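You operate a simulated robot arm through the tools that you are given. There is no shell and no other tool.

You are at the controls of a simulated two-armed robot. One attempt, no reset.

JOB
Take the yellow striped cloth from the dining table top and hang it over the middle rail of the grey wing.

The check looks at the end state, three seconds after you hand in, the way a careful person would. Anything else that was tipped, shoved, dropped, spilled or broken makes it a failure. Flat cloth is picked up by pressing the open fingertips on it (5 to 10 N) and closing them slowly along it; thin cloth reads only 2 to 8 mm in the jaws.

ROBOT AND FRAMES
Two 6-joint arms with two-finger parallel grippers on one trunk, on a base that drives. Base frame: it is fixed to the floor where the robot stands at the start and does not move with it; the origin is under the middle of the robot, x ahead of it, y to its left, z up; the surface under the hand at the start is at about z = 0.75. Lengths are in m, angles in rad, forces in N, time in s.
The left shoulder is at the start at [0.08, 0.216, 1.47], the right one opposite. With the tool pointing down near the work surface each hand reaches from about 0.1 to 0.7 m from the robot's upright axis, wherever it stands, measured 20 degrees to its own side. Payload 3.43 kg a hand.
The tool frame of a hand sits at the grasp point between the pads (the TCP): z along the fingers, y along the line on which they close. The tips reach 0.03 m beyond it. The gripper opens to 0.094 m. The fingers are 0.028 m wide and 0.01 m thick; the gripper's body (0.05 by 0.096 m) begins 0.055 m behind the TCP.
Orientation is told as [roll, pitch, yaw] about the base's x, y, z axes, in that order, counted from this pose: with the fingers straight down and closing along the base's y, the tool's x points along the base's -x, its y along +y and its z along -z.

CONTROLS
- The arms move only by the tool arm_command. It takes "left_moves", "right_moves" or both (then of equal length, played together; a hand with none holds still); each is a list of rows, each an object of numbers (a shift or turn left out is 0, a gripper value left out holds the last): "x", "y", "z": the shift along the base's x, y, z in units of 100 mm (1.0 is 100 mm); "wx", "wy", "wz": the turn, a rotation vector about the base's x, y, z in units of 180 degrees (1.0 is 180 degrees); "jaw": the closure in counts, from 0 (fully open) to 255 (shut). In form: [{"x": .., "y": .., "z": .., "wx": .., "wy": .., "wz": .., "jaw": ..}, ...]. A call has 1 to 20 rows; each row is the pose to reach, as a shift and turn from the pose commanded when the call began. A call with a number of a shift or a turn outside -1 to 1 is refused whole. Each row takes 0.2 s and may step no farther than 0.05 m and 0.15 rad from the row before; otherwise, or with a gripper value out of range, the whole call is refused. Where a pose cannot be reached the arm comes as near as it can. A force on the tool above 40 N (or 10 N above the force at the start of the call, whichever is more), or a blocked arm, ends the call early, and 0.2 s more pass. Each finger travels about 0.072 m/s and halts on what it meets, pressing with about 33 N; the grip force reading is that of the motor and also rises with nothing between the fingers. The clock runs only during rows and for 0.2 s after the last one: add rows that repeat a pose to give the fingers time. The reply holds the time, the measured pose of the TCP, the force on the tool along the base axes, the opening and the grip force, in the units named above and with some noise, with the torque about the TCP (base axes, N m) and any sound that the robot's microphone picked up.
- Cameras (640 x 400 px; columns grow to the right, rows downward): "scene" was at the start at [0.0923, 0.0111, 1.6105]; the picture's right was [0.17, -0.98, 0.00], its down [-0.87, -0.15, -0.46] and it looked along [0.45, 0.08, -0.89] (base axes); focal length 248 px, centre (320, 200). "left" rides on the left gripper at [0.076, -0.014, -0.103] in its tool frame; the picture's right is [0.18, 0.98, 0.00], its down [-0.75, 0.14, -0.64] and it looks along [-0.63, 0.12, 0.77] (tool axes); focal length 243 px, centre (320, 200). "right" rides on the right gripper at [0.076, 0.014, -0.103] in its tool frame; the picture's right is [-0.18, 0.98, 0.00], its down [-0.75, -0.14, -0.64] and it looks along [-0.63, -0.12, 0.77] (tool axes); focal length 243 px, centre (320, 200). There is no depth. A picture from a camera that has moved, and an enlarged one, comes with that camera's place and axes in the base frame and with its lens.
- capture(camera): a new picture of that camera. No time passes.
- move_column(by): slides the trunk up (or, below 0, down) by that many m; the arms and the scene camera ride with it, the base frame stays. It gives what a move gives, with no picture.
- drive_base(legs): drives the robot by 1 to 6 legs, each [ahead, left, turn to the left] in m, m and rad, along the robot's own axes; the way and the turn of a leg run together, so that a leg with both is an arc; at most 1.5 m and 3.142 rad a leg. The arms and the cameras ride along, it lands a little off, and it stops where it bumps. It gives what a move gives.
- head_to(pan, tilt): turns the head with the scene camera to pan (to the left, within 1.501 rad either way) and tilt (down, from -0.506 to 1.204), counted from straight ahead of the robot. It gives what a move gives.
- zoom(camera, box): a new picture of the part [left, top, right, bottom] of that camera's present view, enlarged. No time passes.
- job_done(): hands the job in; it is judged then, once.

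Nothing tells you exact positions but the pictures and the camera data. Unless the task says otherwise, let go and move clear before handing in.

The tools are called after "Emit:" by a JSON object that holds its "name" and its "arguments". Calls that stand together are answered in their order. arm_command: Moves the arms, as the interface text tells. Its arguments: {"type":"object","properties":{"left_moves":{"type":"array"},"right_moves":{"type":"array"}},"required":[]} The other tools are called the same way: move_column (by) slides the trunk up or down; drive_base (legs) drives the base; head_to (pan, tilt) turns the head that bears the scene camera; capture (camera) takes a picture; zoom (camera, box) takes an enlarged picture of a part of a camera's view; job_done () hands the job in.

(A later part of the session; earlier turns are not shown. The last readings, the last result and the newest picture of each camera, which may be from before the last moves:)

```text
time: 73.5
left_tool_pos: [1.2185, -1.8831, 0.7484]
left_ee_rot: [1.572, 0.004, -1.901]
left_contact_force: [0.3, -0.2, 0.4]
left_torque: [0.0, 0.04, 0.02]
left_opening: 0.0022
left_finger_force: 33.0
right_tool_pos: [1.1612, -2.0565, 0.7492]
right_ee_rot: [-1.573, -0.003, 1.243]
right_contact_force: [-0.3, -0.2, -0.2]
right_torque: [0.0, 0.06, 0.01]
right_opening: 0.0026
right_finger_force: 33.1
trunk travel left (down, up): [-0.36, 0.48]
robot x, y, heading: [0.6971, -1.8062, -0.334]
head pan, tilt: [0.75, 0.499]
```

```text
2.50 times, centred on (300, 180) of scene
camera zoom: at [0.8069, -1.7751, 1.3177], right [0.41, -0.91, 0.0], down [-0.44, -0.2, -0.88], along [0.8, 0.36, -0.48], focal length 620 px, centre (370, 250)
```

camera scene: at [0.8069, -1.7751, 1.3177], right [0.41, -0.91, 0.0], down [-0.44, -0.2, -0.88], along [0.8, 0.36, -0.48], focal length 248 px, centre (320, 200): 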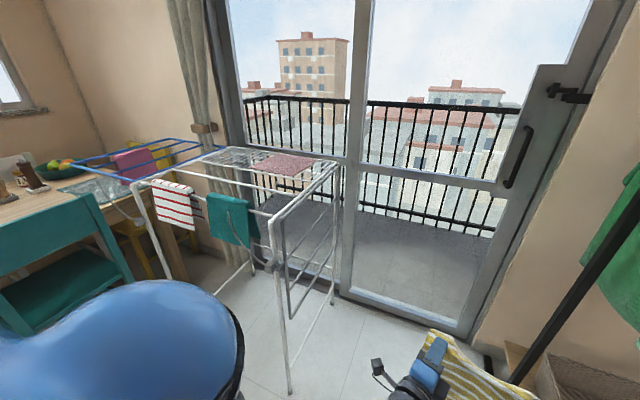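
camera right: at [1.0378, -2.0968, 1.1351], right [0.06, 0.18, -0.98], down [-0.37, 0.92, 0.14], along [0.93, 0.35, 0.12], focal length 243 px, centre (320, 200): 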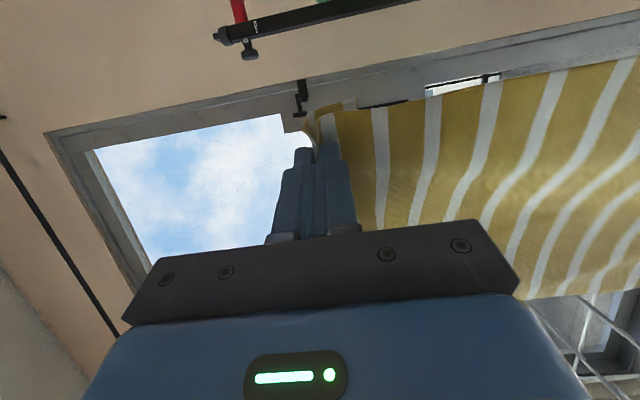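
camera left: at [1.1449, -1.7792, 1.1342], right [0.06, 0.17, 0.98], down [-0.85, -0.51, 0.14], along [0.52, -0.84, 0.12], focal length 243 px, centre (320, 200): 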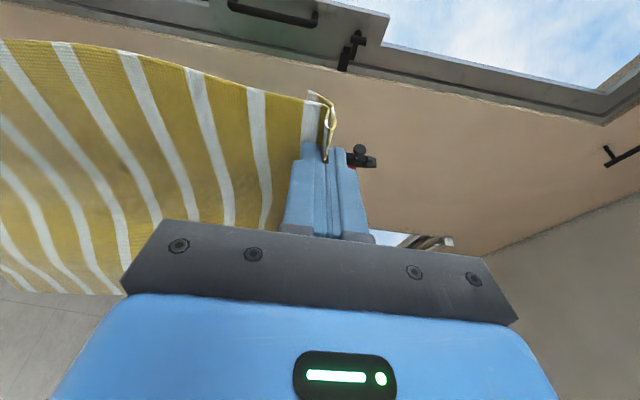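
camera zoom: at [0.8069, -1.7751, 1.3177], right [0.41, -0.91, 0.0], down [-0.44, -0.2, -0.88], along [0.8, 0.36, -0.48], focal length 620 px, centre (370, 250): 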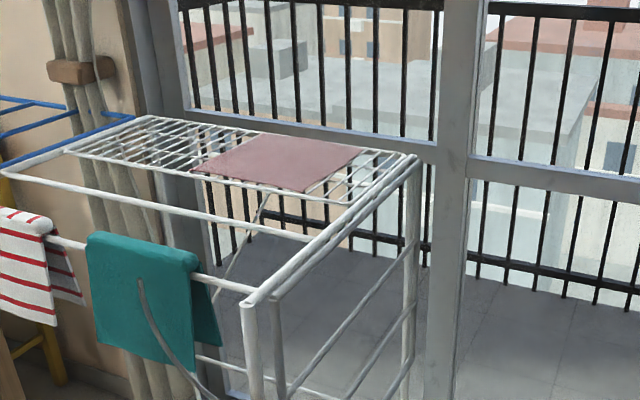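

Now I have a lower viewpoint on the wing, so I'll enlarge it to triangulate the rails.

Emit:
{"name": "zoom", "arguments": {"camera": "scene", "box": [260, 150, 360, 330]}}

Emit:
{"name": "zoom", "arguments": {"camera": "scene", "box": [260, 200, 350, 270]}}

Emit:
{"name": "zoom", "arguments": {"camera": "scene", "box": [260, 250, 350, 330]}}

```text
2.22 times, centred on (310, 240) of scene
camera zoom: at [0.8069, -1.7751, 1.3177], right [0.41, -0.91, 0.0], down [-0.44, -0.2, -0.88], along [0.8, 0.36, -0.48], focal length 552 px, centre (342, 111)
```

zoom: 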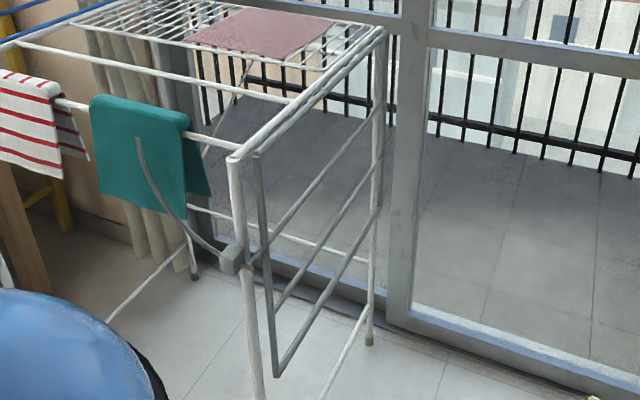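

```text
5.71 times, centred on (305, 235) of scene
camera zoom: at [0.8069, -1.7751, 1.3177], right [0.41, -0.91, 0.0], down [-0.44, -0.2, -0.88], along [0.8, 0.36, -0.48], focal length 1418 px, centre (406, 0)
```

zoom: 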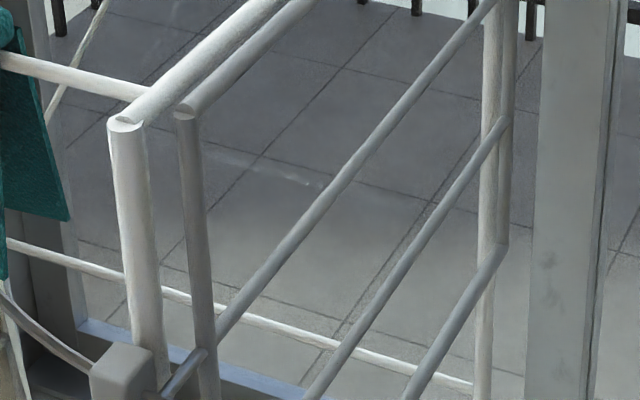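

```text
5.00 times, centred on (305, 290) of scene
camera zoom: at [0.8069, -1.7751, 1.3177], right [0.41, -0.91, 0.0], down [-0.44, -0.2, -0.88], along [0.8, 0.36, -0.48], focal length 1241 px, centre (395, -250)
```

zoom: 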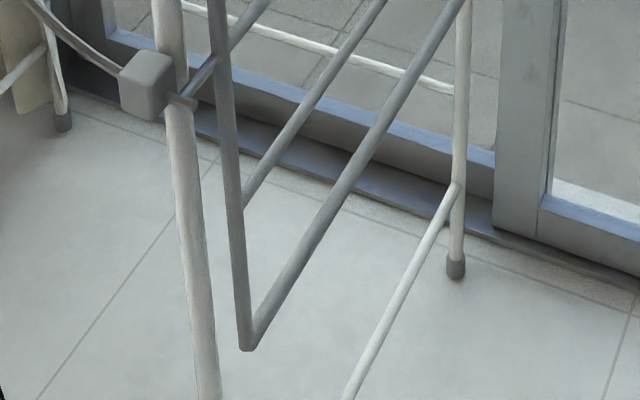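

Triangulation puts the hinge at z=0.93 and the rails at 0.78, 0.64 (middle) and 0.49, in the plane y≈-1.437 from x=1.305 to 1.775. I'll check my own base's footprint so I know how close I can stand to the clothes stand.

Emit:
{"name": "head_to", "arguments": {"pan": 0.0, "tilt": 1.2}}

Emit:
{"name": "capture", "arguments": {"camera": "scene"}}

Emit:
{"name": "head_to", "arguments": {"pan": -0.5, "tilt": 0.8}}

Emit:
{"name": "capture", "arguments": {"camera": "scene"}}

```text
time: 74.6
left_tool_pos: [1.2184, -1.8829, 0.7484]
left_ee_rot: [1.573, 0.004, -1.901]
left_contact_force: [-0.3, -0.7, -0.6]
left_torque: [-0.02, 0.04, 0.0]
left_opening: 0.0023
left_finger_force: 33.4
right_tool_pos: [1.1604, -2.057, 0.7502]
right_ee_rot: [-1.573, -0.002, 1.242]
right_contact_force: [0.5, 0.7, -1.5]
right_torque: [0.03, 0.05, 0.02]
right_opening: 0.0024
right_finger_force: 32.5
trunk travel left (down, up): [-0.36, 0.48]
robot x, y, heading: [0.6965, -1.806, -0.334]
head pan, tilt: [0.0, 1.201]
```

```text
taken
camera scene: at [0.7768, -1.8304, 1.264], right [-0.32, -0.95, 0.0], down [-0.88, 0.3, -0.36], along [0.34, -0.12, -0.93], focal length 248 px, centre (320, 200)
```

scene: 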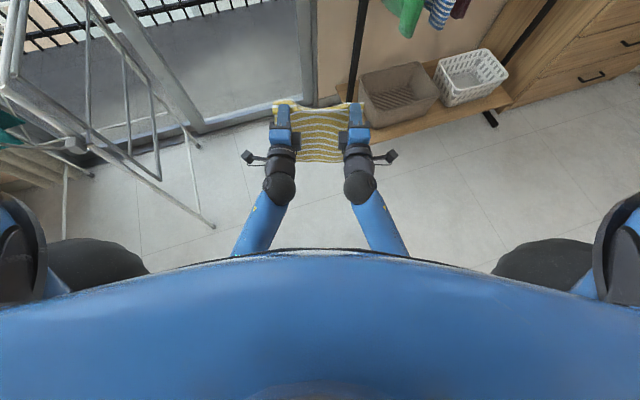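

```text
time: 75.5
left_tool_pos: [1.2185, -1.8827, 0.7495]
left_ee_rot: [1.572, 0.004, -1.898]
left_contact_force: [0.1, -0.6, -0.3]
left_torque: [0.02, 0.01, 0.02]
left_opening: 0.0023
left_finger_force: 33.4
right_tool_pos: [1.1596, -2.0571, 0.7496]
right_ee_rot: [-1.572, -0.001, 1.243]
right_contact_force: [0.1, 0.2, 0.2]
right_torque: [0.03, 0.05, -0.02]
right_opening: 0.0024
right_finger_force: 33.2
trunk travel left (down, up): [-0.36, 0.48]
robot x, y, heading: [0.6973, -1.8047, -0.331]
head pan, tilt: [-0.499, 0.799]
```

```text
taken
camera scene: at [0.7784, -1.8717, 1.2917], right [-0.74, -0.68, 0.0], down [-0.49, 0.53, -0.7], along [0.47, -0.51, -0.72], focal length 248 px, centre (320, 200)
```

scene: 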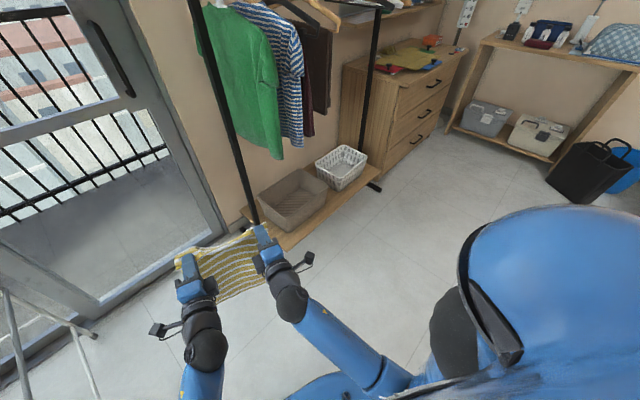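

My base front reaches less than 0.33 m, so standing near (1.08, -1.9) leaves room to both the rack and the clothes stand. I'll turn to face the window and then move in between them.

Emit:
{"name": "drive_base", "arguments": {"legs": [[0, 0, 0.43], [0.37, -0.13, 0]]}}

Emit:
{"name": "head_to", "arguments": {"pan": 0.2, "tilt": 0.7}}

Emit:
{"name": "capture", "arguments": {"camera": "scene"}}

```text
time: 79.2
left_tool_pos: [1.5887, -1.7513, 0.7478]
left_ee_rot: [1.573, 0.004, -1.469]
left_contact_force: [0.6, 0.3, -0.2]
left_torque: [-0.01, 0.01, 0.02]
left_opening: 0.002
left_finger_force: 33.1
right_tool_pos: [1.6093, -1.9326, 0.7498]
right_ee_rot: [-1.573, -0.002, 1.67]
right_contact_force: [0.3, 0.1, 0.9]
right_torque: [0.01, 0.04, 0.04]
right_opening: 0.0023
right_finger_force: 33.2
trunk travel left (down, up): [-0.36, 0.48]
robot x, y, heading: [1.0803, -1.8951, 0.105]
head pan, tilt: [-0.499, 0.799]
```

```text
time: 80.3
left_tool_pos: [1.5878, -1.7514, 0.7493]
left_ee_rot: [1.571, 0.003, -1.469]
left_contact_force: [1.3, 0.0, 0.2]
left_torque: [0.01, 0.04, 0.01]
left_opening: 0.0022
left_finger_force: 32.8
right_tool_pos: [1.6083, -1.9337, 0.7498]
right_ee_rot: [-1.572, -0.002, 1.672]
right_contact_force: [-0.2, 0.7, 0.5]
right_torque: [-0.01, 0.04, 0.02]
right_opening: 0.0022
right_finger_force: 32.9
trunk travel left (down, up): [-0.36, 0.48]
robot x, y, heading: [1.0794, -1.8936, 0.102]
head pan, tilt: [0.201, 0.7]
```

```text
taken
camera scene: at [1.1909, -1.8672, 1.3], right [0.3, -0.96, 0.0], down [-0.62, -0.19, -0.76], along [0.73, 0.23, -0.64], focal length 248 px, centre (320, 200)
```

scene: 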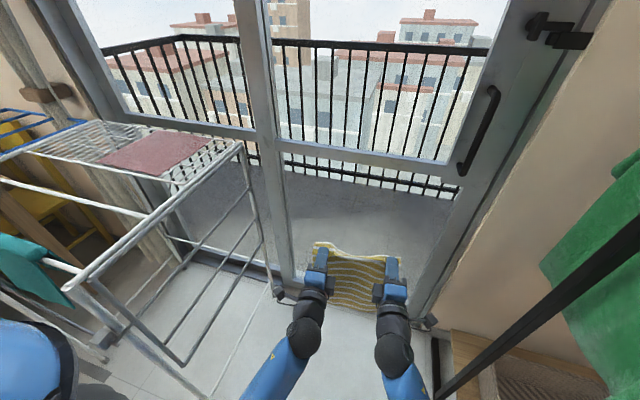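

The wing is clearly visible and everything is clear. I'll retract the hands about 9 cm, then turn the base toward the wing.

Emit:
{"name": "arm_command", "arguments": {"left_moves": [{"x": -0.3, "y": -0.03}, {"x": -0.6, "y": -0.06}, {"x": -0.9, "y": -0.09}], "right_moves": [{"x": -0.3, "y": -0.03}, {"x": -0.6, "y": -0.06}, {"x": -0.9, "y": -0.09}]}}

```text
time: 81.1
left_tool_pos: [1.4986, -1.76, 0.7486]
left_ee_rot: [1.575, 0.003, -1.469]
left_contact_force: [-0.2, 0.2, -0.3]
left_torque: [0.03, 0.08, -0.01]
left_opening: 0.0024
left_finger_force: 33.1
right_tool_pos: [1.5157, -1.9409, 0.7493]
right_ee_rot: [-1.574, -0.004, 1.673]
right_contact_force: [0.3, 0.1, -0.1]
right_torque: [-0.02, 0.06, 0.01]
right_opening: 0.0021
right_finger_force: 32.7
trunk travel left (down, up): [-0.36, 0.48]
robot x, y, heading: [1.0783, -1.8943, 0.104]
head pan, tilt: [0.201, 0.7]
```

Emit:
{"name": "drive_base", "arguments": {"legs": [[0, 0, 0.55]]}}

Emit:
{"name": "head_to", "arguments": {"pan": 0.2, "tilt": 0.8}}

Emit:
{"name": "capture", "arguments": {"camera": "scene"}}

Emit:
{"name": "capture", "arguments": {"camera": "right"}}

Emit:
{"name": "capture", "arguments": {"camera": "left"}}

```text
time: 83.1
left_tool_pos: [1.3636, -1.5597, 0.7485]
left_ee_rot: [1.572, 0.004, -0.913]
left_contact_force: [0.5, 0.5, 0.3]
left_torque: [0.02, 0.0, 0.02]
left_opening: 0.0024
left_finger_force: 33.1
right_tool_pos: [1.4759, -1.7038, 0.7494]
right_ee_rot: [-1.572, -0.002, 2.231]
right_contact_force: [0.0, 0.8, 0.1]
right_torque: [0.0, 0.02, -0.04]
right_opening: 0.0023
right_finger_force: 33.8
trunk travel left (down, up): [-0.36, 0.48]
robot x, y, heading: [1.0797, -1.8954, 0.655]
head pan, tilt: [0.201, 0.7]
```

```text
time: 83.7
left_tool_pos: [1.3636, -1.5597, 0.7473]
left_ee_rot: [1.573, 0.001, -0.912]
left_contact_force: [-0.9, 0.1, -0.1]
left_torque: [-0.01, 0.04, 0.01]
left_opening: 0.0026
left_finger_force: 32.6
right_tool_pos: [1.4765, -1.7025, 0.7496]
right_ee_rot: [-1.572, -0.001, 2.23]
right_contact_force: [-0.8, 0.0, -0.6]
right_torque: [0.02, 0.02, -0.01]
right_opening: 0.0024
right_finger_force: 32.5
trunk travel left (down, up): [-0.36, 0.48]
robot x, y, heading: [1.0795, -1.8955, 0.658]
head pan, tilt: [0.201, 0.799]
```

```text
taken
camera scene: at [1.1563, -1.8159, 1.2918], right [0.76, -0.65, 0.0], down [-0.47, -0.54, -0.7], along [0.46, 0.53, -0.72], focal length 248 px, centre (320, 200)
```

scene: 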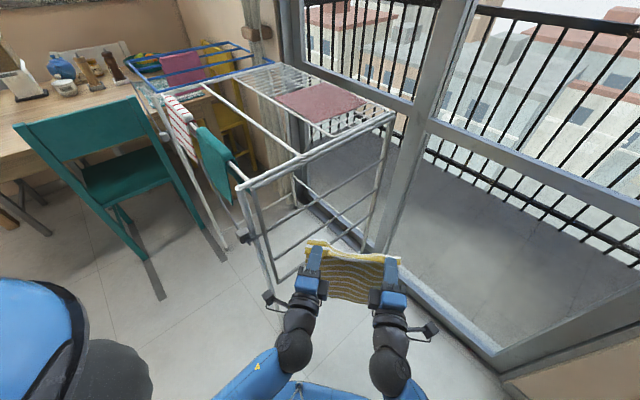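

```text
taken
camera right: at [1.4408, -1.8277, 0.7352], right [-0.11, 0.15, -0.98], down [-0.97, 0.2, 0.14], along [0.22, 0.97, 0.12], focal length 243 px, centre (320, 200)
```

right: 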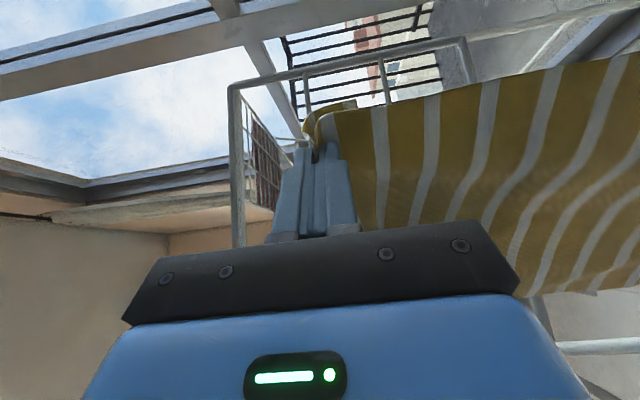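

```text
taken
camera left: at [1.236, -1.564, 0.7338], right [-0.11, 0.14, 0.98], down [-0.05, -0.99, 0.14], along [0.99, -0.03, 0.12], focal length 243 px, centre (320, 200)
```

left: 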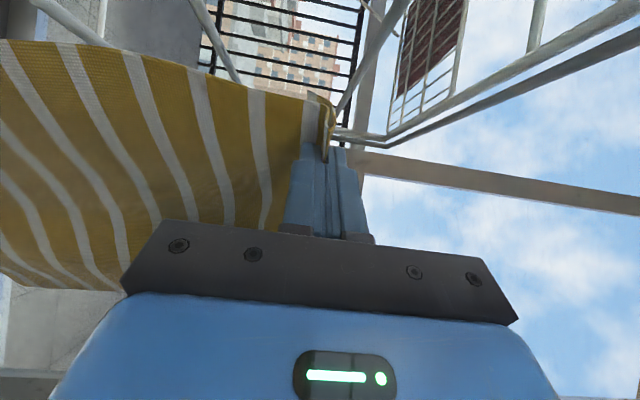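

The right-hand camera confirms the rail heights (0.783 and 0.643), so the gap centre is z≈0.713. I'll turn both hands to point along +y, square to the rails, staying about 12 cm outside the wing.

Emit:
{"name": "arm_command", "arguments": {"left_moves": [{"x": 0.1, "z": -0.05, "wz": 0.0363}, {"x": 0.19, "z": -0.09, "wz": 0.0727}, {"x": 0.29, "z": -0.13, "wz": 0.109}, {"x": 0.38, "z": -0.18, "wz": 0.1453}], "right_moves": [{"x": 0.19, "y": 0.17, "z": -0.05, "wz": 0.0363}, {"x": 0.37, "y": 0.35, "z": -0.09, "wz": 0.0727}, {"x": 0.56, "y": 0.53, "z": -0.14, "wz": 0.109}, {"x": 0.74, "y": 0.71, "z": -0.19, "wz": 0.1453}]}}

Emit:
{"name": "arm_command", "arguments": {"left_moves": [{"x": 0.1, "z": -0.05, "wz": 0.0363}, {"x": 0.19, "z": -0.09, "wz": 0.0727}, {"x": 0.29, "z": -0.13, "wz": 0.109}, {"x": 0.38, "z": -0.17, "wz": 0.1453}], "right_moves": [{"x": 0.19, "y": 0.17, "z": -0.05, "wz": 0.0363}, {"x": 0.37, "y": 0.35, "z": -0.09, "wz": 0.0727}, {"x": 0.56, "y": 0.53, "z": -0.14, "wz": 0.109}, {"x": 0.74, "y": 0.71, "z": -0.18, "wz": 0.1453}]}}

Emit:
{"name": "capture", "arguments": {"camera": "scene"}}

Emit:
{"name": "capture", "arguments": {"camera": "right"}}

Emit:
{"name": "capture", "arguments": {"camera": "left"}}

```text
time: 84.7
left_tool_pos: [1.4034, -1.5597, 0.7291]
left_ee_rot: [1.574, 0.003, -0.455]
left_contact_force: [-0.1, 0.6, -0.1]
left_torque: [0.03, 0.03, 0.01]
left_opening: 0.0023
left_finger_force: 33.1
right_tool_pos: [1.5525, -1.6322, 0.7295]
right_ee_rot: [-1.569, 0.011, 2.681]
right_contact_force: [-0.6, 0.2, 0.3]
right_torque: [-0.06, 0.03, -0.07]
right_opening: 0.0021
right_finger_force: 33.1
trunk travel left (down, up): [-0.36, 0.48]
robot x, y, heading: [1.0808, -1.8959, 0.658]
head pan, tilt: [0.201, 0.799]
```

```text
time: 85.7
left_tool_pos: [1.4416, -1.5592, 0.7124]
left_ee_rot: [1.572, 0.003, 0.002]
left_contact_force: [-0.5, 0.1, -0.5]
left_torque: [0.01, 0.02, 0.0]
left_opening: 0.0023
left_finger_force: 33.0
right_tool_pos: [1.6267, -1.561, 0.7105]
right_ee_rot: [-1.572, -0.004, -3.141]
right_contact_force: [1.2, -0.8, -0.5]
right_torque: [-0.05, -0.02, 0.02]
right_opening: 0.0023
right_finger_force: 33.2
trunk travel left (down, up): [-0.36, 0.48]
robot x, y, heading: [1.0822, -1.8948, 0.659]
head pan, tilt: [0.201, 0.799]
```

```text
taken
camera scene: at [1.1582, -1.8154, 1.2915], right [0.76, -0.65, 0.0], down [-0.47, -0.54, -0.7], along [0.45, 0.53, -0.72], focal length 248 px, centre (320, 200)
```

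scene: 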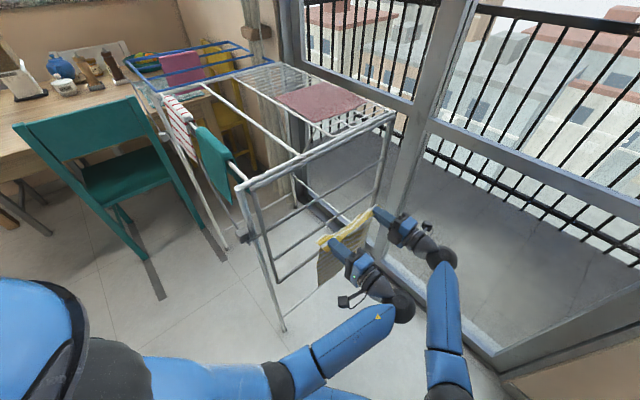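

```text
taken
camera right: at [1.7015, -1.6647, 0.6966], right [-0.19, 0.0, -0.98], down [-0.75, -0.64, 0.14], along [-0.63, 0.76, 0.12], focal length 243 px, centre (320, 200)
```

right: 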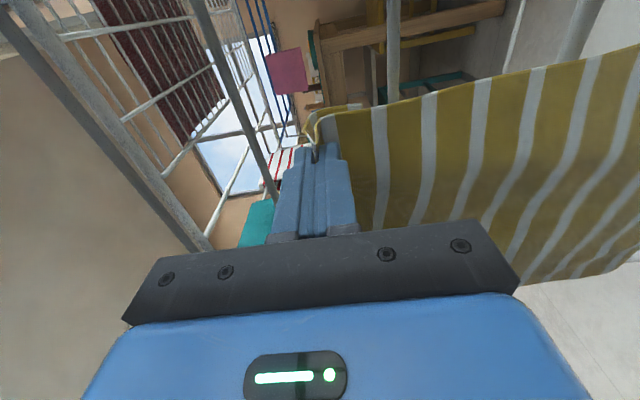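

```text
taken
camera left: at [1.3648, -1.6637, 0.6983], right [-0.18, 0.0, 0.98], down [0.76, -0.64, 0.14], along [0.63, 0.77, 0.12], focal length 243 px, centre (320, 200)
```

left: 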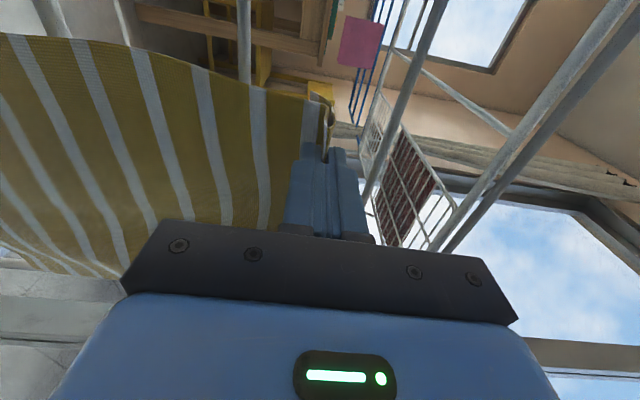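

The hands are square to the wing and sit midway between the top and middle rails (0.787 and 0.646). I'll raise them 5 mm and advance until the tips just reach the plane of the wing.

Emit:
{"name": "arm_command", "arguments": {"left_moves": [{"z": 0.05}, {"y": 0.2, "z": 0.05}, {"y": 0.4, "z": 0.05}, {"y": 0.6, "z": 0.05}, {"y": 0.8, "z": 0.05}], "right_moves": [{"z": 0.06}, {"y": 0.2, "z": 0.06}, {"y": 0.4, "z": 0.06}, {"y": 0.6, "z": 0.06}, {"y": 0.8, "z": 0.06}]}}

Emit:
{"name": "capture", "arguments": {"camera": "right"}}

Emit:
{"name": "capture", "arguments": {"camera": "left"}}

Emit:
{"name": "zoom", "arguments": {"camera": "scene", "box": [220, 120, 480, 340]}}

```text
time: 86.9
left_tool_pos: [1.4409, -1.4786, 0.7175]
left_ee_rot: [1.572, 0.003, 0.001]
left_contact_force: [0.4, -0.2, -0.1]
left_torque: [-0.01, 0.02, 0.0]
left_opening: 0.0023
left_finger_force: 32.5
right_tool_pos: [1.6252, -1.4805, 0.7173]
right_ee_rot: [-1.573, -0.005, -3.14]
right_contact_force: [0.6, 0.2, -0.2]
right_torque: [-0.03, 0.01, 0.0]
right_opening: 0.0022
right_finger_force: 33.3
trunk travel left (down, up): [-0.36, 0.48]
robot x, y, heading: [1.0804, -1.8956, 0.653]
head pan, tilt: [0.201, 0.799]
```

```text
taken
camera right: at [1.6999, -1.5846, 0.7027], right [-0.19, 0.0, -0.98], down [-0.75, -0.64, 0.14], along [-0.63, 0.77, 0.12], focal length 243 px, centre (320, 200)
```

right: 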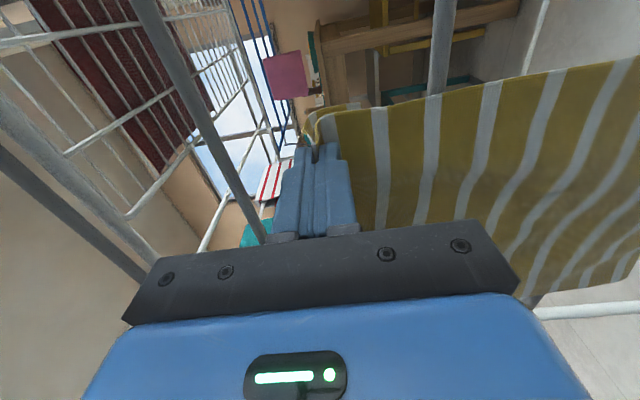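

```text
taken
camera left: at [1.3639, -1.5832, 0.7037], right [-0.18, 0.0, 0.98], down [0.75, -0.64, 0.14], along [0.63, 0.77, 0.12], focal length 243 px, centre (320, 200)
```

left: 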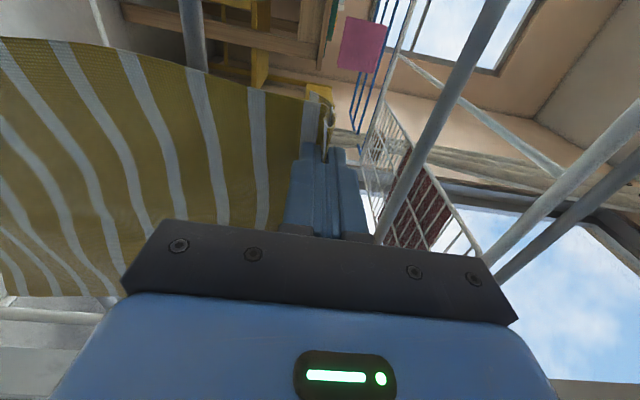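

```text
1.82 times, centred on (350, 230) of scene
camera zoom: at [1.1565, -1.815, 1.2916], right [0.76, -0.65, 0.0], down [-0.47, -0.54, -0.7], along [0.46, 0.53, -0.72], focal length 451 px, centre (266, 146)
```

zoom: 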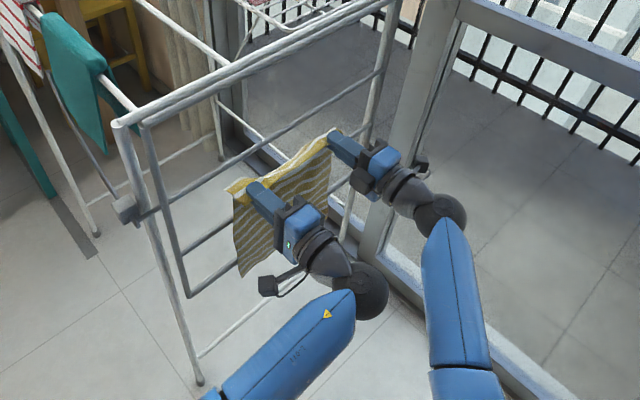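

The fingers are lined up between the top and middle rails. I'll push through the gap slowly and watch the forces.

Emit:
{"name": "arm_command", "arguments": {"left_moves": [{"y": 0.15}, {"y": 0.3}, {"y": 0.45}, {"y": 0.6}, {"y": 0.6}], "right_moves": [{"y": 0.15}, {"y": 0.3}, {"y": 0.45}, {"y": 0.6}, {"y": 0.6}]}}

Emit:
{"name": "capture", "arguments": {"camera": "right"}}

Emit:
{"name": "capture", "arguments": {"camera": "left"}}

Emit:
{"name": "zoom", "arguments": {"camera": "scene", "box": [220, 120, 480, 340]}}

```text
time: 88.1
left_tool_pos: [1.4393, -1.4199, 0.7184]
left_ee_rot: [1.571, 0.004, 0.001]
left_contact_force: [0.1, -0.6, -0.7]
left_torque: [0.01, 0.04, 0.05]
left_opening: 0.0021
left_finger_force: 32.9
right_tool_pos: [1.6249, -1.4225, 0.7176]
right_ee_rot: [-1.572, -0.004, -3.141]
right_contact_force: [-0.3, -0.5, 0.1]
right_torque: [-0.02, -0.01, 0.0]
right_opening: 0.0024
right_finger_force: 32.5
trunk travel left (down, up): [-0.36, 0.48]
robot x, y, heading: [1.0867, -1.8947, 0.654]
head pan, tilt: [0.201, 0.799]
```

```text
taken
camera right: at [1.7002, -1.5252, 0.7038], right [-0.19, 0.0, -0.98], down [-0.75, -0.64, 0.14], along [-0.63, 0.77, 0.12], focal length 243 px, centre (320, 200)
```

right: 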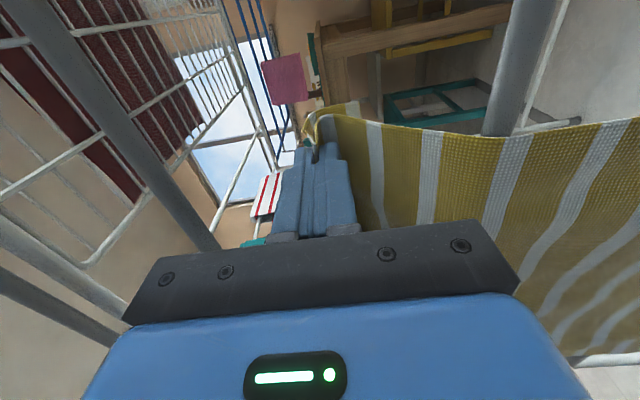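

```text
taken
camera left: at [1.3639, -1.524, 0.7033], right [-0.18, 0.0, 0.98], down [0.75, -0.64, 0.14], along [0.63, 0.77, 0.12], focal length 243 px, centre (320, 200)
```

left: 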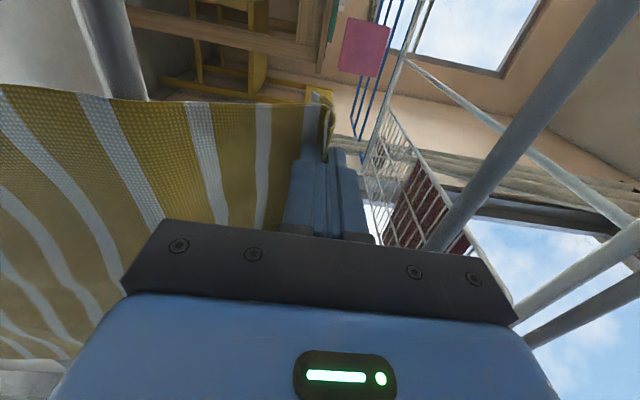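

```text
1.82 times, centred on (350, 230) of scene
camera zoom: at [1.1565, -1.8162, 1.2918], right [0.76, -0.65, 0.0], down [-0.47, -0.54, -0.7], along [0.46, 0.53, -0.72], focal length 451 px, centre (266, 146)
```

zoom: 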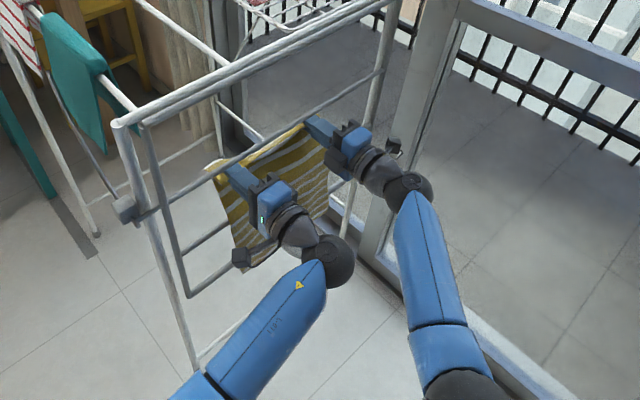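

The cloth is folding over the middle rail with no contact force. I'll advance another 5.5 cm in small steps.

Emit:
{"name": "arm_command", "arguments": {"left_moves": [{"y": 0.1}, {"y": 0.2}, {"y": 0.3}, {"y": 0.4}, {"y": 0.5}, {"y": 0.55}, {"y": 0.55}], "right_moves": [{"y": 0.1}, {"y": 0.2}, {"y": 0.3}, {"y": 0.4}, {"y": 0.5}, {"y": 0.58}, {"y": 0.58}]}}

Emit:
{"name": "capture", "arguments": {"camera": "right"}}

Emit:
{"name": "capture", "arguments": {"camera": "left"}}

Emit:
{"name": "zoom", "arguments": {"camera": "scene", "box": [220, 120, 480, 340]}}

```text
time: 89.7
left_tool_pos: [1.4413, -1.3653, 0.7167]
left_ee_rot: [1.573, 0.005, -0.001]
left_contact_force: [0.3, -0.3, 0.8]
left_torque: [0.0, 0.02, -0.03]
left_opening: 0.0023
left_finger_force: 32.9
right_tool_pos: [1.6155, -1.3762, 0.732]
right_ee_rot: [-1.563, -0.007, 3.14]
right_contact_force: [0.4, -9.9, -15.3]
right_torque: [1.36, -0.37, 0.26]
right_opening: 0.0027
right_finger_force: 33.0
right hand out of reach, approached as far as the arm can: row 2, 3, 4, 5, 6, 7
trunk travel left (down, up): [-0.36, 0.48]
robot x, y, heading: [1.079, -1.8975, 0.651]
head pan, tilt: [0.201, 0.799]
```

```text
taken
camera right: at [1.6905, -1.4796, 0.7178], right [-0.19, -0.01, -0.98], down [-0.75, -0.64, 0.15], along [-0.63, 0.77, 0.12], focal length 243 px, centre (320, 200)
```

right: 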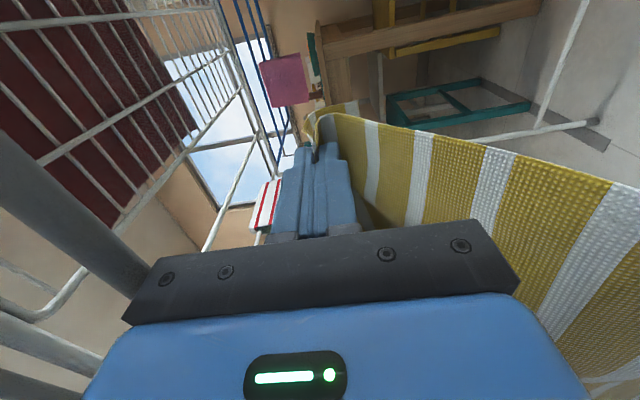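

```text
taken
camera left: at [1.3651, -1.469, 0.7031], right [-0.18, 0.0, 0.98], down [0.75, -0.64, 0.14], along [0.63, 0.77, 0.12], focal length 243 px, centre (320, 200)
```

left: 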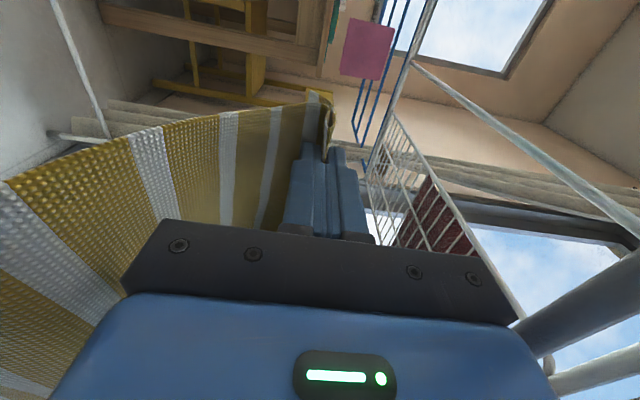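

```text
1.82 times, centred on (350, 230) of scene
camera zoom: at [1.1583, -1.8157, 1.2914], right [0.76, -0.65, 0.0], down [-0.47, -0.54, -0.7], along [0.46, 0.53, -0.72], focal length 451 px, centre (266, 146)
```

zoom: 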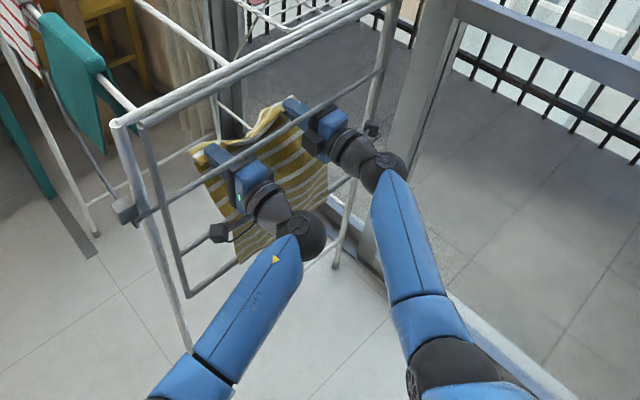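

The right arm hit its reach limit, rose, and is pressing up on the top rail at 15 N. I'll lower it and back off at once, then withdraw both hands and drop the trunk to gain reach.

Emit:
{"name": "arm_command", "arguments": {"right_moves": [{"y": -0.05, "z": -0.08}, {"x": 0.05, "y": -0.15, "z": -0.15}, {"x": 0.08, "y": -0.3, "z": -0.15}, {"x": 0.08, "y": -0.3, "z": -0.15}]}}

```text
time: 90.7
left_tool_pos: [1.4408, -1.3644, 0.7185]
left_ee_rot: [1.573, 0.003, 0.001]
left_contact_force: [0.5, 0.4, -0.6]
left_torque: [0.01, 0.04, 0.0]
left_opening: 0.0023
left_finger_force: 32.9
right_tool_pos: [1.622, -1.4042, 0.7223]
right_ee_rot: [-1.567, -0.004, 3.14]
right_contact_force: [-0.2, -0.6, 0.1]
right_torque: [0.01, -0.05, -0.02]
right_opening: 0.0022
right_finger_force: 32.8
right hand out of reach, approached as far as the arm can: row 1, 2
trunk travel left (down, up): [-0.36, 0.48]
robot x, y, heading: [1.081, -1.8919, 0.656]
head pan, tilt: [0.201, 0.799]
```

Contact is released. I'll withdraw both hands outside the wing plane.

Emit:
{"name": "arm_command", "arguments": {"left_moves": [{"y": -0.25}, {"y": -0.5}, {"y": -0.75}, {"y": -1.0}], "right_moves": [{"y": -0.2, "z": -0.03}, {"y": -0.4, "z": -0.05}, {"y": -0.5, "z": -0.05}, {"y": -0.6, "z": -0.05}]}}

Emit:
{"name": "arm_command", "arguments": {"left_moves": [{"y": -0.2}, {"y": -0.4}, {"y": -0.6}, {"y": -0.8}], "right_moves": [{"y": -0.2}, {"y": -0.4}, {"y": -0.6}, {"y": -0.8}]}}

Emit:
{"name": "capture", "arguments": {"camera": "scene"}}

```text
time: 91.7
left_tool_pos: [1.4405, -1.466, 0.718]
left_ee_rot: [1.575, 0.005, 0.001]
left_contact_force: [-0.6, 0.2, -0.2]
left_torque: [0.01, 0.03, 0.0]
left_opening: 0.0021
left_finger_force: 33.2
right_tool_pos: [1.6228, -1.4653, 0.7162]
right_ee_rot: [-1.571, -0.003, -3.14]
right_contact_force: [-0.2, -0.4, 0.4]
right_torque: [-0.04, -0.04, 0.01]
right_opening: 0.0022
right_finger_force: 32.8
trunk travel left (down, up): [-0.36, 0.48]
robot x, y, heading: [1.08, -1.8957, 0.654]
head pan, tilt: [0.201, 0.799]
```

```text
time: 92.7
left_tool_pos: [1.4399, -1.5451, 0.7182]
left_ee_rot: [1.573, 0.003, -0.002]
left_contact_force: [-0.5, -0.1, -0.6]
left_torque: [-0.06, 0.04, -0.02]
left_opening: 0.0024
left_finger_force: 32.5
right_tool_pos: [1.6227, -1.5447, 0.7134]
right_ee_rot: [-1.573, -0.003, -3.142]
right_contact_force: [-0.2, 0.6, 0.1]
right_torque: [-0.05, -0.04, -0.01]
right_opening: 0.0024
right_finger_force: 32.8
trunk travel left (down, up): [-0.36, 0.48]
robot x, y, heading: [1.0774, -1.8934, 0.651]
head pan, tilt: [0.201, 0.799]
```

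```text
taken
camera scene: at [1.1565, -1.8165, 1.2918], right [0.76, -0.65, 0.0], down [-0.47, -0.54, -0.7], along [0.46, 0.53, -0.72], focal length 248 px, centre (320, 200)
```

scene: 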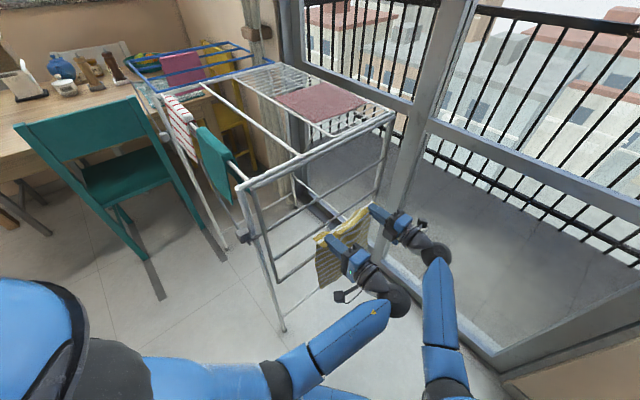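

Both hands are clear of the wing with the cloth still held. I'll drop the trunk 0.16 m, then raise the hands back to gap height.

Emit:
{"name": "move_column", "arguments": {"by": -0.16}}

Emit:
{"name": "arm_command", "arguments": {"left_moves": [{"z": 0.3}, {"z": 0.6}, {"z": 0.8}, {"z": 1.0}], "right_moves": [{"z": 0.3}, {"z": 0.6}, {"z": 0.8}, {"z": 1.0}]}}

Emit:
{"name": "arm_command", "arguments": {"left_moves": [{"z": 0.3}, {"z": 0.59}, {"z": 0.59}], "right_moves": [{"z": 0.3}, {"z": 0.63}, {"z": 0.63}]}}

Emit:
{"name": "capture", "arguments": {"camera": "scene"}}

Emit:
{"name": "capture", "arguments": {"camera": "right"}}

Emit:
{"name": "capture", "arguments": {"camera": "left"}}

```text
time: 94.6
left_tool_pos: [1.4402, -1.5455, 0.5576]
left_ee_rot: [1.572, 0.003, 0.0]
left_contact_force: [0.5, 0.5, 0.2]
left_torque: [-0.02, 0.03, 0.01]
left_opening: 0.0022
left_finger_force: 33.3
right_tool_pos: [1.6231, -1.5457, 0.5558]
right_ee_rot: [-1.573, -0.003, -3.139]
right_contact_force: [-0.1, 0.2, -0.8]
right_torque: [-0.05, 0.01, 0.0]
right_opening: 0.0022
right_finger_force: 32.8
trunk travel left (down, up): [-0.2, 0.64]
robot x, y, heading: [1.0793, -1.8982, 0.654]
head pan, tilt: [0.201, 0.799]
```

```text
time: 95.6
left_tool_pos: [1.4393, -1.5456, 0.6576]
left_ee_rot: [1.571, 0.003, -0.001]
left_contact_force: [0.3, -0.6, 0.3]
left_torque: [0.01, 0.03, 0.0]
left_opening: 0.0026
left_finger_force: 33.1
right_tool_pos: [1.6211, -1.5453, 0.6567]
right_ee_rot: [-1.572, -0.004, -3.141]
right_contact_force: [-0.3, 0.2, 0.6]
right_torque: [-0.02, -0.06, 0.01]
right_opening: 0.0022
right_finger_force: 33.0
trunk travel left (down, up): [-0.2, 0.64]
robot x, y, heading: [1.081, -1.8939, 0.654]
head pan, tilt: [0.201, 0.799]
```

```text
time: 96.4
left_tool_pos: [1.4407, -1.544, 0.7165]
left_ee_rot: [1.574, 0.004, 0.001]
left_contact_force: [-0.5, 0.5, -0.2]
left_torque: [-0.05, 0.01, 0.0]
left_opening: 0.0022
left_finger_force: 33.2
right_tool_pos: [1.6222, -1.5453, 0.7195]
right_ee_rot: [-1.572, -0.004, -3.14]
right_contact_force: [-0.1, 0.3, -1.2]
right_torque: [-0.01, 0.0, 0.01]
right_opening: 0.0022
right_finger_force: 32.4
trunk travel left (down, up): [-0.2, 0.64]
robot x, y, heading: [1.0841, -1.8907, 0.653]
head pan, tilt: [0.201, 0.799]
```

```text
taken
camera scene: at [1.1565, -1.8158, 1.1317], right [0.76, -0.65, 0.0], down [-0.47, -0.54, -0.7], along [0.46, 0.53, -0.72], focal length 248 px, centre (320, 200)
```

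scene: 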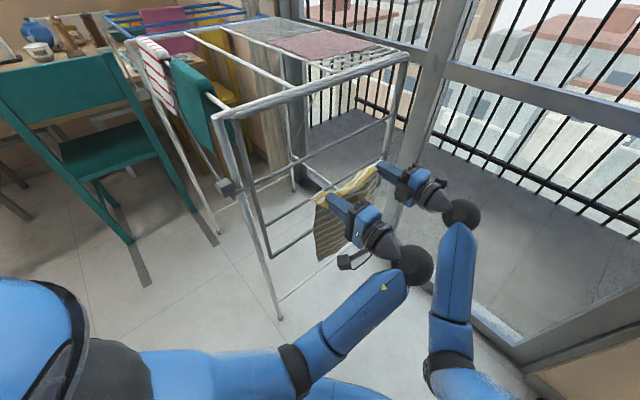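

```text
taken
camera right: at [1.6975, -1.6486, 0.7047], right [-0.19, 0.0, -0.98], down [-0.75, -0.64, 0.14], along [-0.63, 0.77, 0.12], focal length 243 px, centre (320, 200)
```

right: 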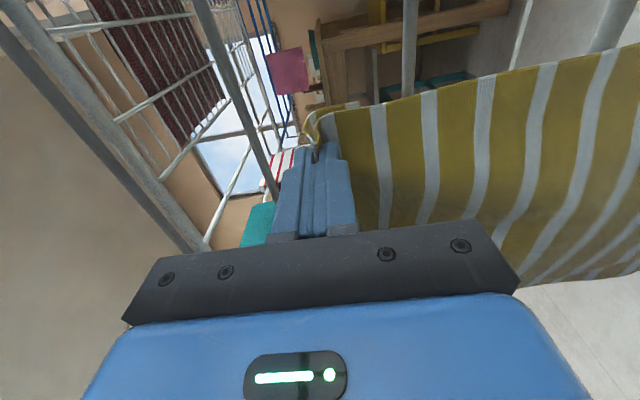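

```text
taken
camera left: at [1.3646, -1.6488, 0.7021], right [-0.18, 0.0, 0.98], down [0.75, -0.64, 0.14], along [0.63, 0.77, 0.12], focal length 243 px, centre (320, 200)
```

left: 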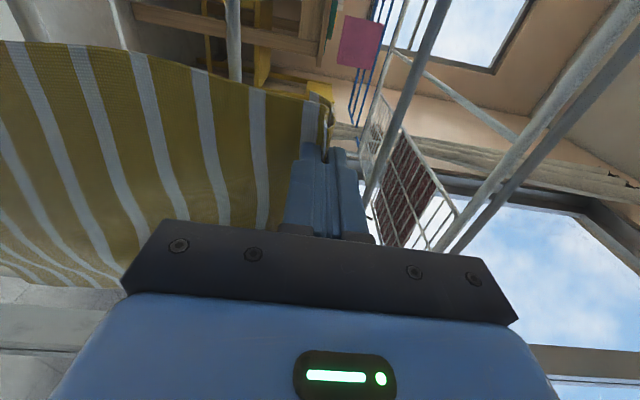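

Everything is lined up again. I'll go through the gap at z≈0.715.

Emit:
{"name": "arm_command", "arguments": {"left_moves": [{"z": -0.02}, {"y": 0.2, "z": -0.02}, {"y": 0.4, "z": -0.02}, {"y": 0.6, "z": -0.02}, {"y": 0.8, "z": -0.02}, {"y": 1.0, "z": -0.02}], "right_moves": [{"z": -0.05}, {"y": 0.2, "z": -0.05}, {"y": 0.4, "z": -0.05}, {"y": 0.6, "z": -0.05}, {"y": 0.8, "z": -0.05}, {"y": 1.0, "z": -0.05}]}}

Emit:
{"name": "arm_command", "arguments": {"left_moves": [{"y": 0.15}, {"y": 0.3}, {"y": 0.45}, {"y": 0.6}, {"y": 0.6}], "right_moves": [{"y": 0.15}, {"y": 0.3}, {"y": 0.45}, {"y": 0.6}, {"y": 0.6}]}}

Emit:
{"name": "capture", "arguments": {"camera": "right"}}

Emit:
{"name": "capture", "arguments": {"camera": "left"}}

Emit:
{"name": "zoom", "arguments": {"camera": "scene", "box": [200, 80, 480, 320]}}

```text
time: 97.8
left_tool_pos: [1.4407, -1.4444, 0.7135]
left_ee_rot: [1.573, 0.003, 0.001]
left_contact_force: [0.0, 0.5, -0.5]
left_torque: [0.02, 0.0, -0.04]
left_opening: 0.0025
left_finger_force: 32.8
right_tool_pos: [1.6233, -1.4456, 0.7135]
right_ee_rot: [-1.573, -0.002, -3.143]
right_contact_force: [-0.2, -0.1, -1.3]
right_torque: [0.02, -0.01, 0.03]
right_opening: 0.0024
right_finger_force: 32.8
trunk travel left (down, up): [-0.2, 0.64]
robot x, y, heading: [1.0847, -1.8937, 0.66]
head pan, tilt: [0.201, 0.799]
```

```text
time: 99.0
left_tool_pos: [1.4401, -1.3851, 0.7142]
left_ee_rot: [1.573, 0.004, -0.002]
left_contact_force: [0.0, -0.7, 0.1]
left_torque: [0.02, 0.01, 0.0]
left_opening: 0.0022
left_finger_force: 33.2
right_tool_pos: [1.6229, -1.3853, 0.7137]
right_ee_rot: [-1.573, -0.002, -3.141]
right_contact_force: [-0.1, 0.1, -0.5]
right_torque: [-0.06, 0.0, 0.01]
right_opening: 0.0024
right_finger_force: 32.8
trunk travel left (down, up): [-0.2, 0.64]
robot x, y, heading: [1.0795, -1.8962, 0.657]
head pan, tilt: [0.201, 0.799]
```

```text
taken
camera right: at [1.6979, -1.4891, 0.6995], right [-0.19, 0.0, -0.98], down [-0.75, -0.64, 0.14], along [-0.63, 0.77, 0.12], focal length 243 px, centre (320, 200)
```

right: 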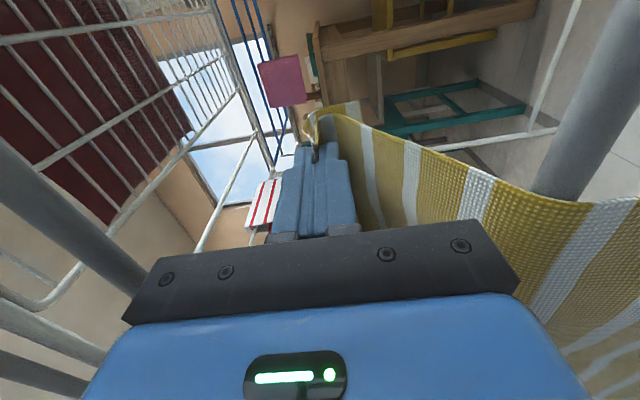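

```text
taken
camera left: at [1.3633, -1.4887, 0.7003], right [-0.18, 0.0, 0.98], down [0.75, -0.64, 0.14], along [0.63, 0.77, 0.12], focal length 243 px, centre (320, 200)
```

left: 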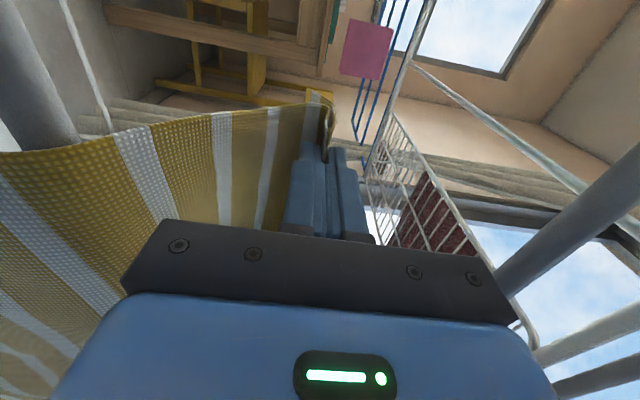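

```text
1.67 times, centred on (340, 200) of scene
camera zoom: at [1.1565, -1.8159, 1.1317], right [0.76, -0.65, 0.0], down [-0.47, -0.54, -0.7], along [0.46, 0.53, -0.72], focal length 414 px, centre (287, 200)
```

zoom: 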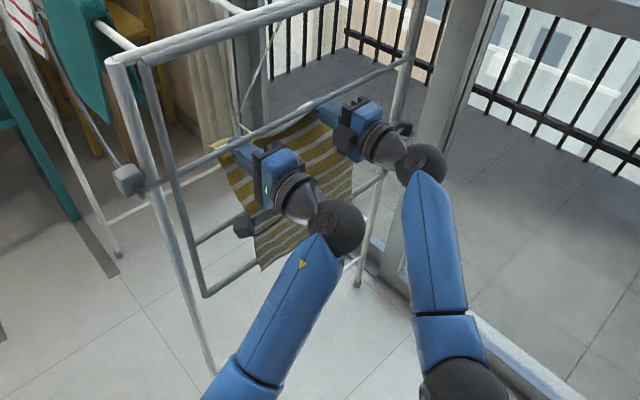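

Forces are near zero and the cloth lies over the middle rail. I'll go 3 cm deeper to balance the two halves.

Emit:
{"name": "arm_command", "arguments": {"left_moves": [{"y": 0.1}, {"y": 0.2}, {"y": 0.3}, {"y": 0.3}], "right_moves": [{"y": 0.1}, {"y": 0.2}, {"y": 0.3}, {"y": 0.3}]}}

Emit:
{"name": "capture", "arguments": {"camera": "right"}}

Emit:
{"name": "capture", "arguments": {"camera": "left"}}

Emit:
{"name": "zoom", "arguments": {"camera": "scene", "box": [200, 80, 480, 320]}}

```text
time: 100.0
left_tool_pos: [1.4399, -1.3557, 0.7132]
left_ee_rot: [1.572, 0.004, 0.0]
left_contact_force: [0.2, 0.1, 0.3]
left_torque: [0.0, 0.02, 0.0]
left_opening: 0.0022
left_finger_force: 32.7
right_tool_pos: [1.6221, -1.355, 0.7135]
right_ee_rot: [-1.573, -0.002, -3.139]
right_contact_force: [-0.3, 0.2, -0.4]
right_torque: [-0.03, -0.02, -0.04]
right_opening: 0.0023
right_finger_force: 32.7
trunk travel left (down, up): [-0.2, 0.64]
robot x, y, heading: [1.0797, -1.8928, 0.653]
head pan, tilt: [0.201, 0.799]
```

```text
taken
camera right: at [1.6981, -1.4585, 0.6992], right [-0.19, 0.0, -0.98], down [-0.75, -0.64, 0.14], along [-0.63, 0.77, 0.12], focal length 243 px, centre (320, 200)
```

right: 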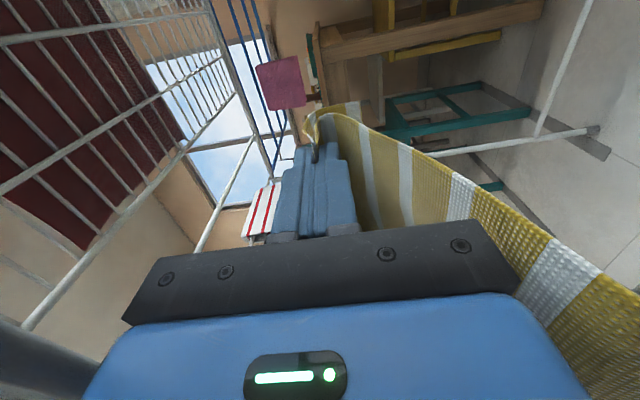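

```text
taken
camera left: at [1.3636, -1.4591, 0.6999], right [-0.18, 0.0, 0.98], down [0.75, -0.64, 0.14], along [0.63, 0.77, 0.12], focal length 243 px, centre (320, 200)
```

left: 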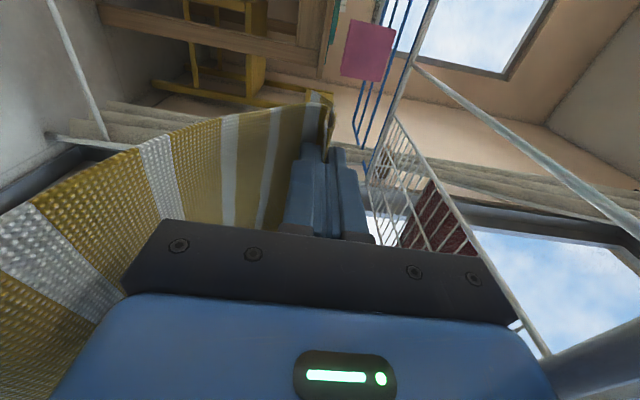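

```text
1.67 times, centred on (340, 200) of scene
camera zoom: at [1.1565, -1.8159, 1.1317], right [0.76, -0.65, 0.0], down [-0.47, -0.54, -0.7], along [0.46, 0.53, -0.72], focal length 414 px, centre (287, 200)
```

zoom: 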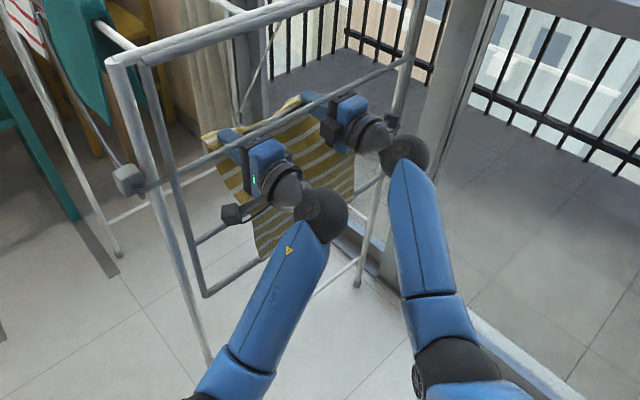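

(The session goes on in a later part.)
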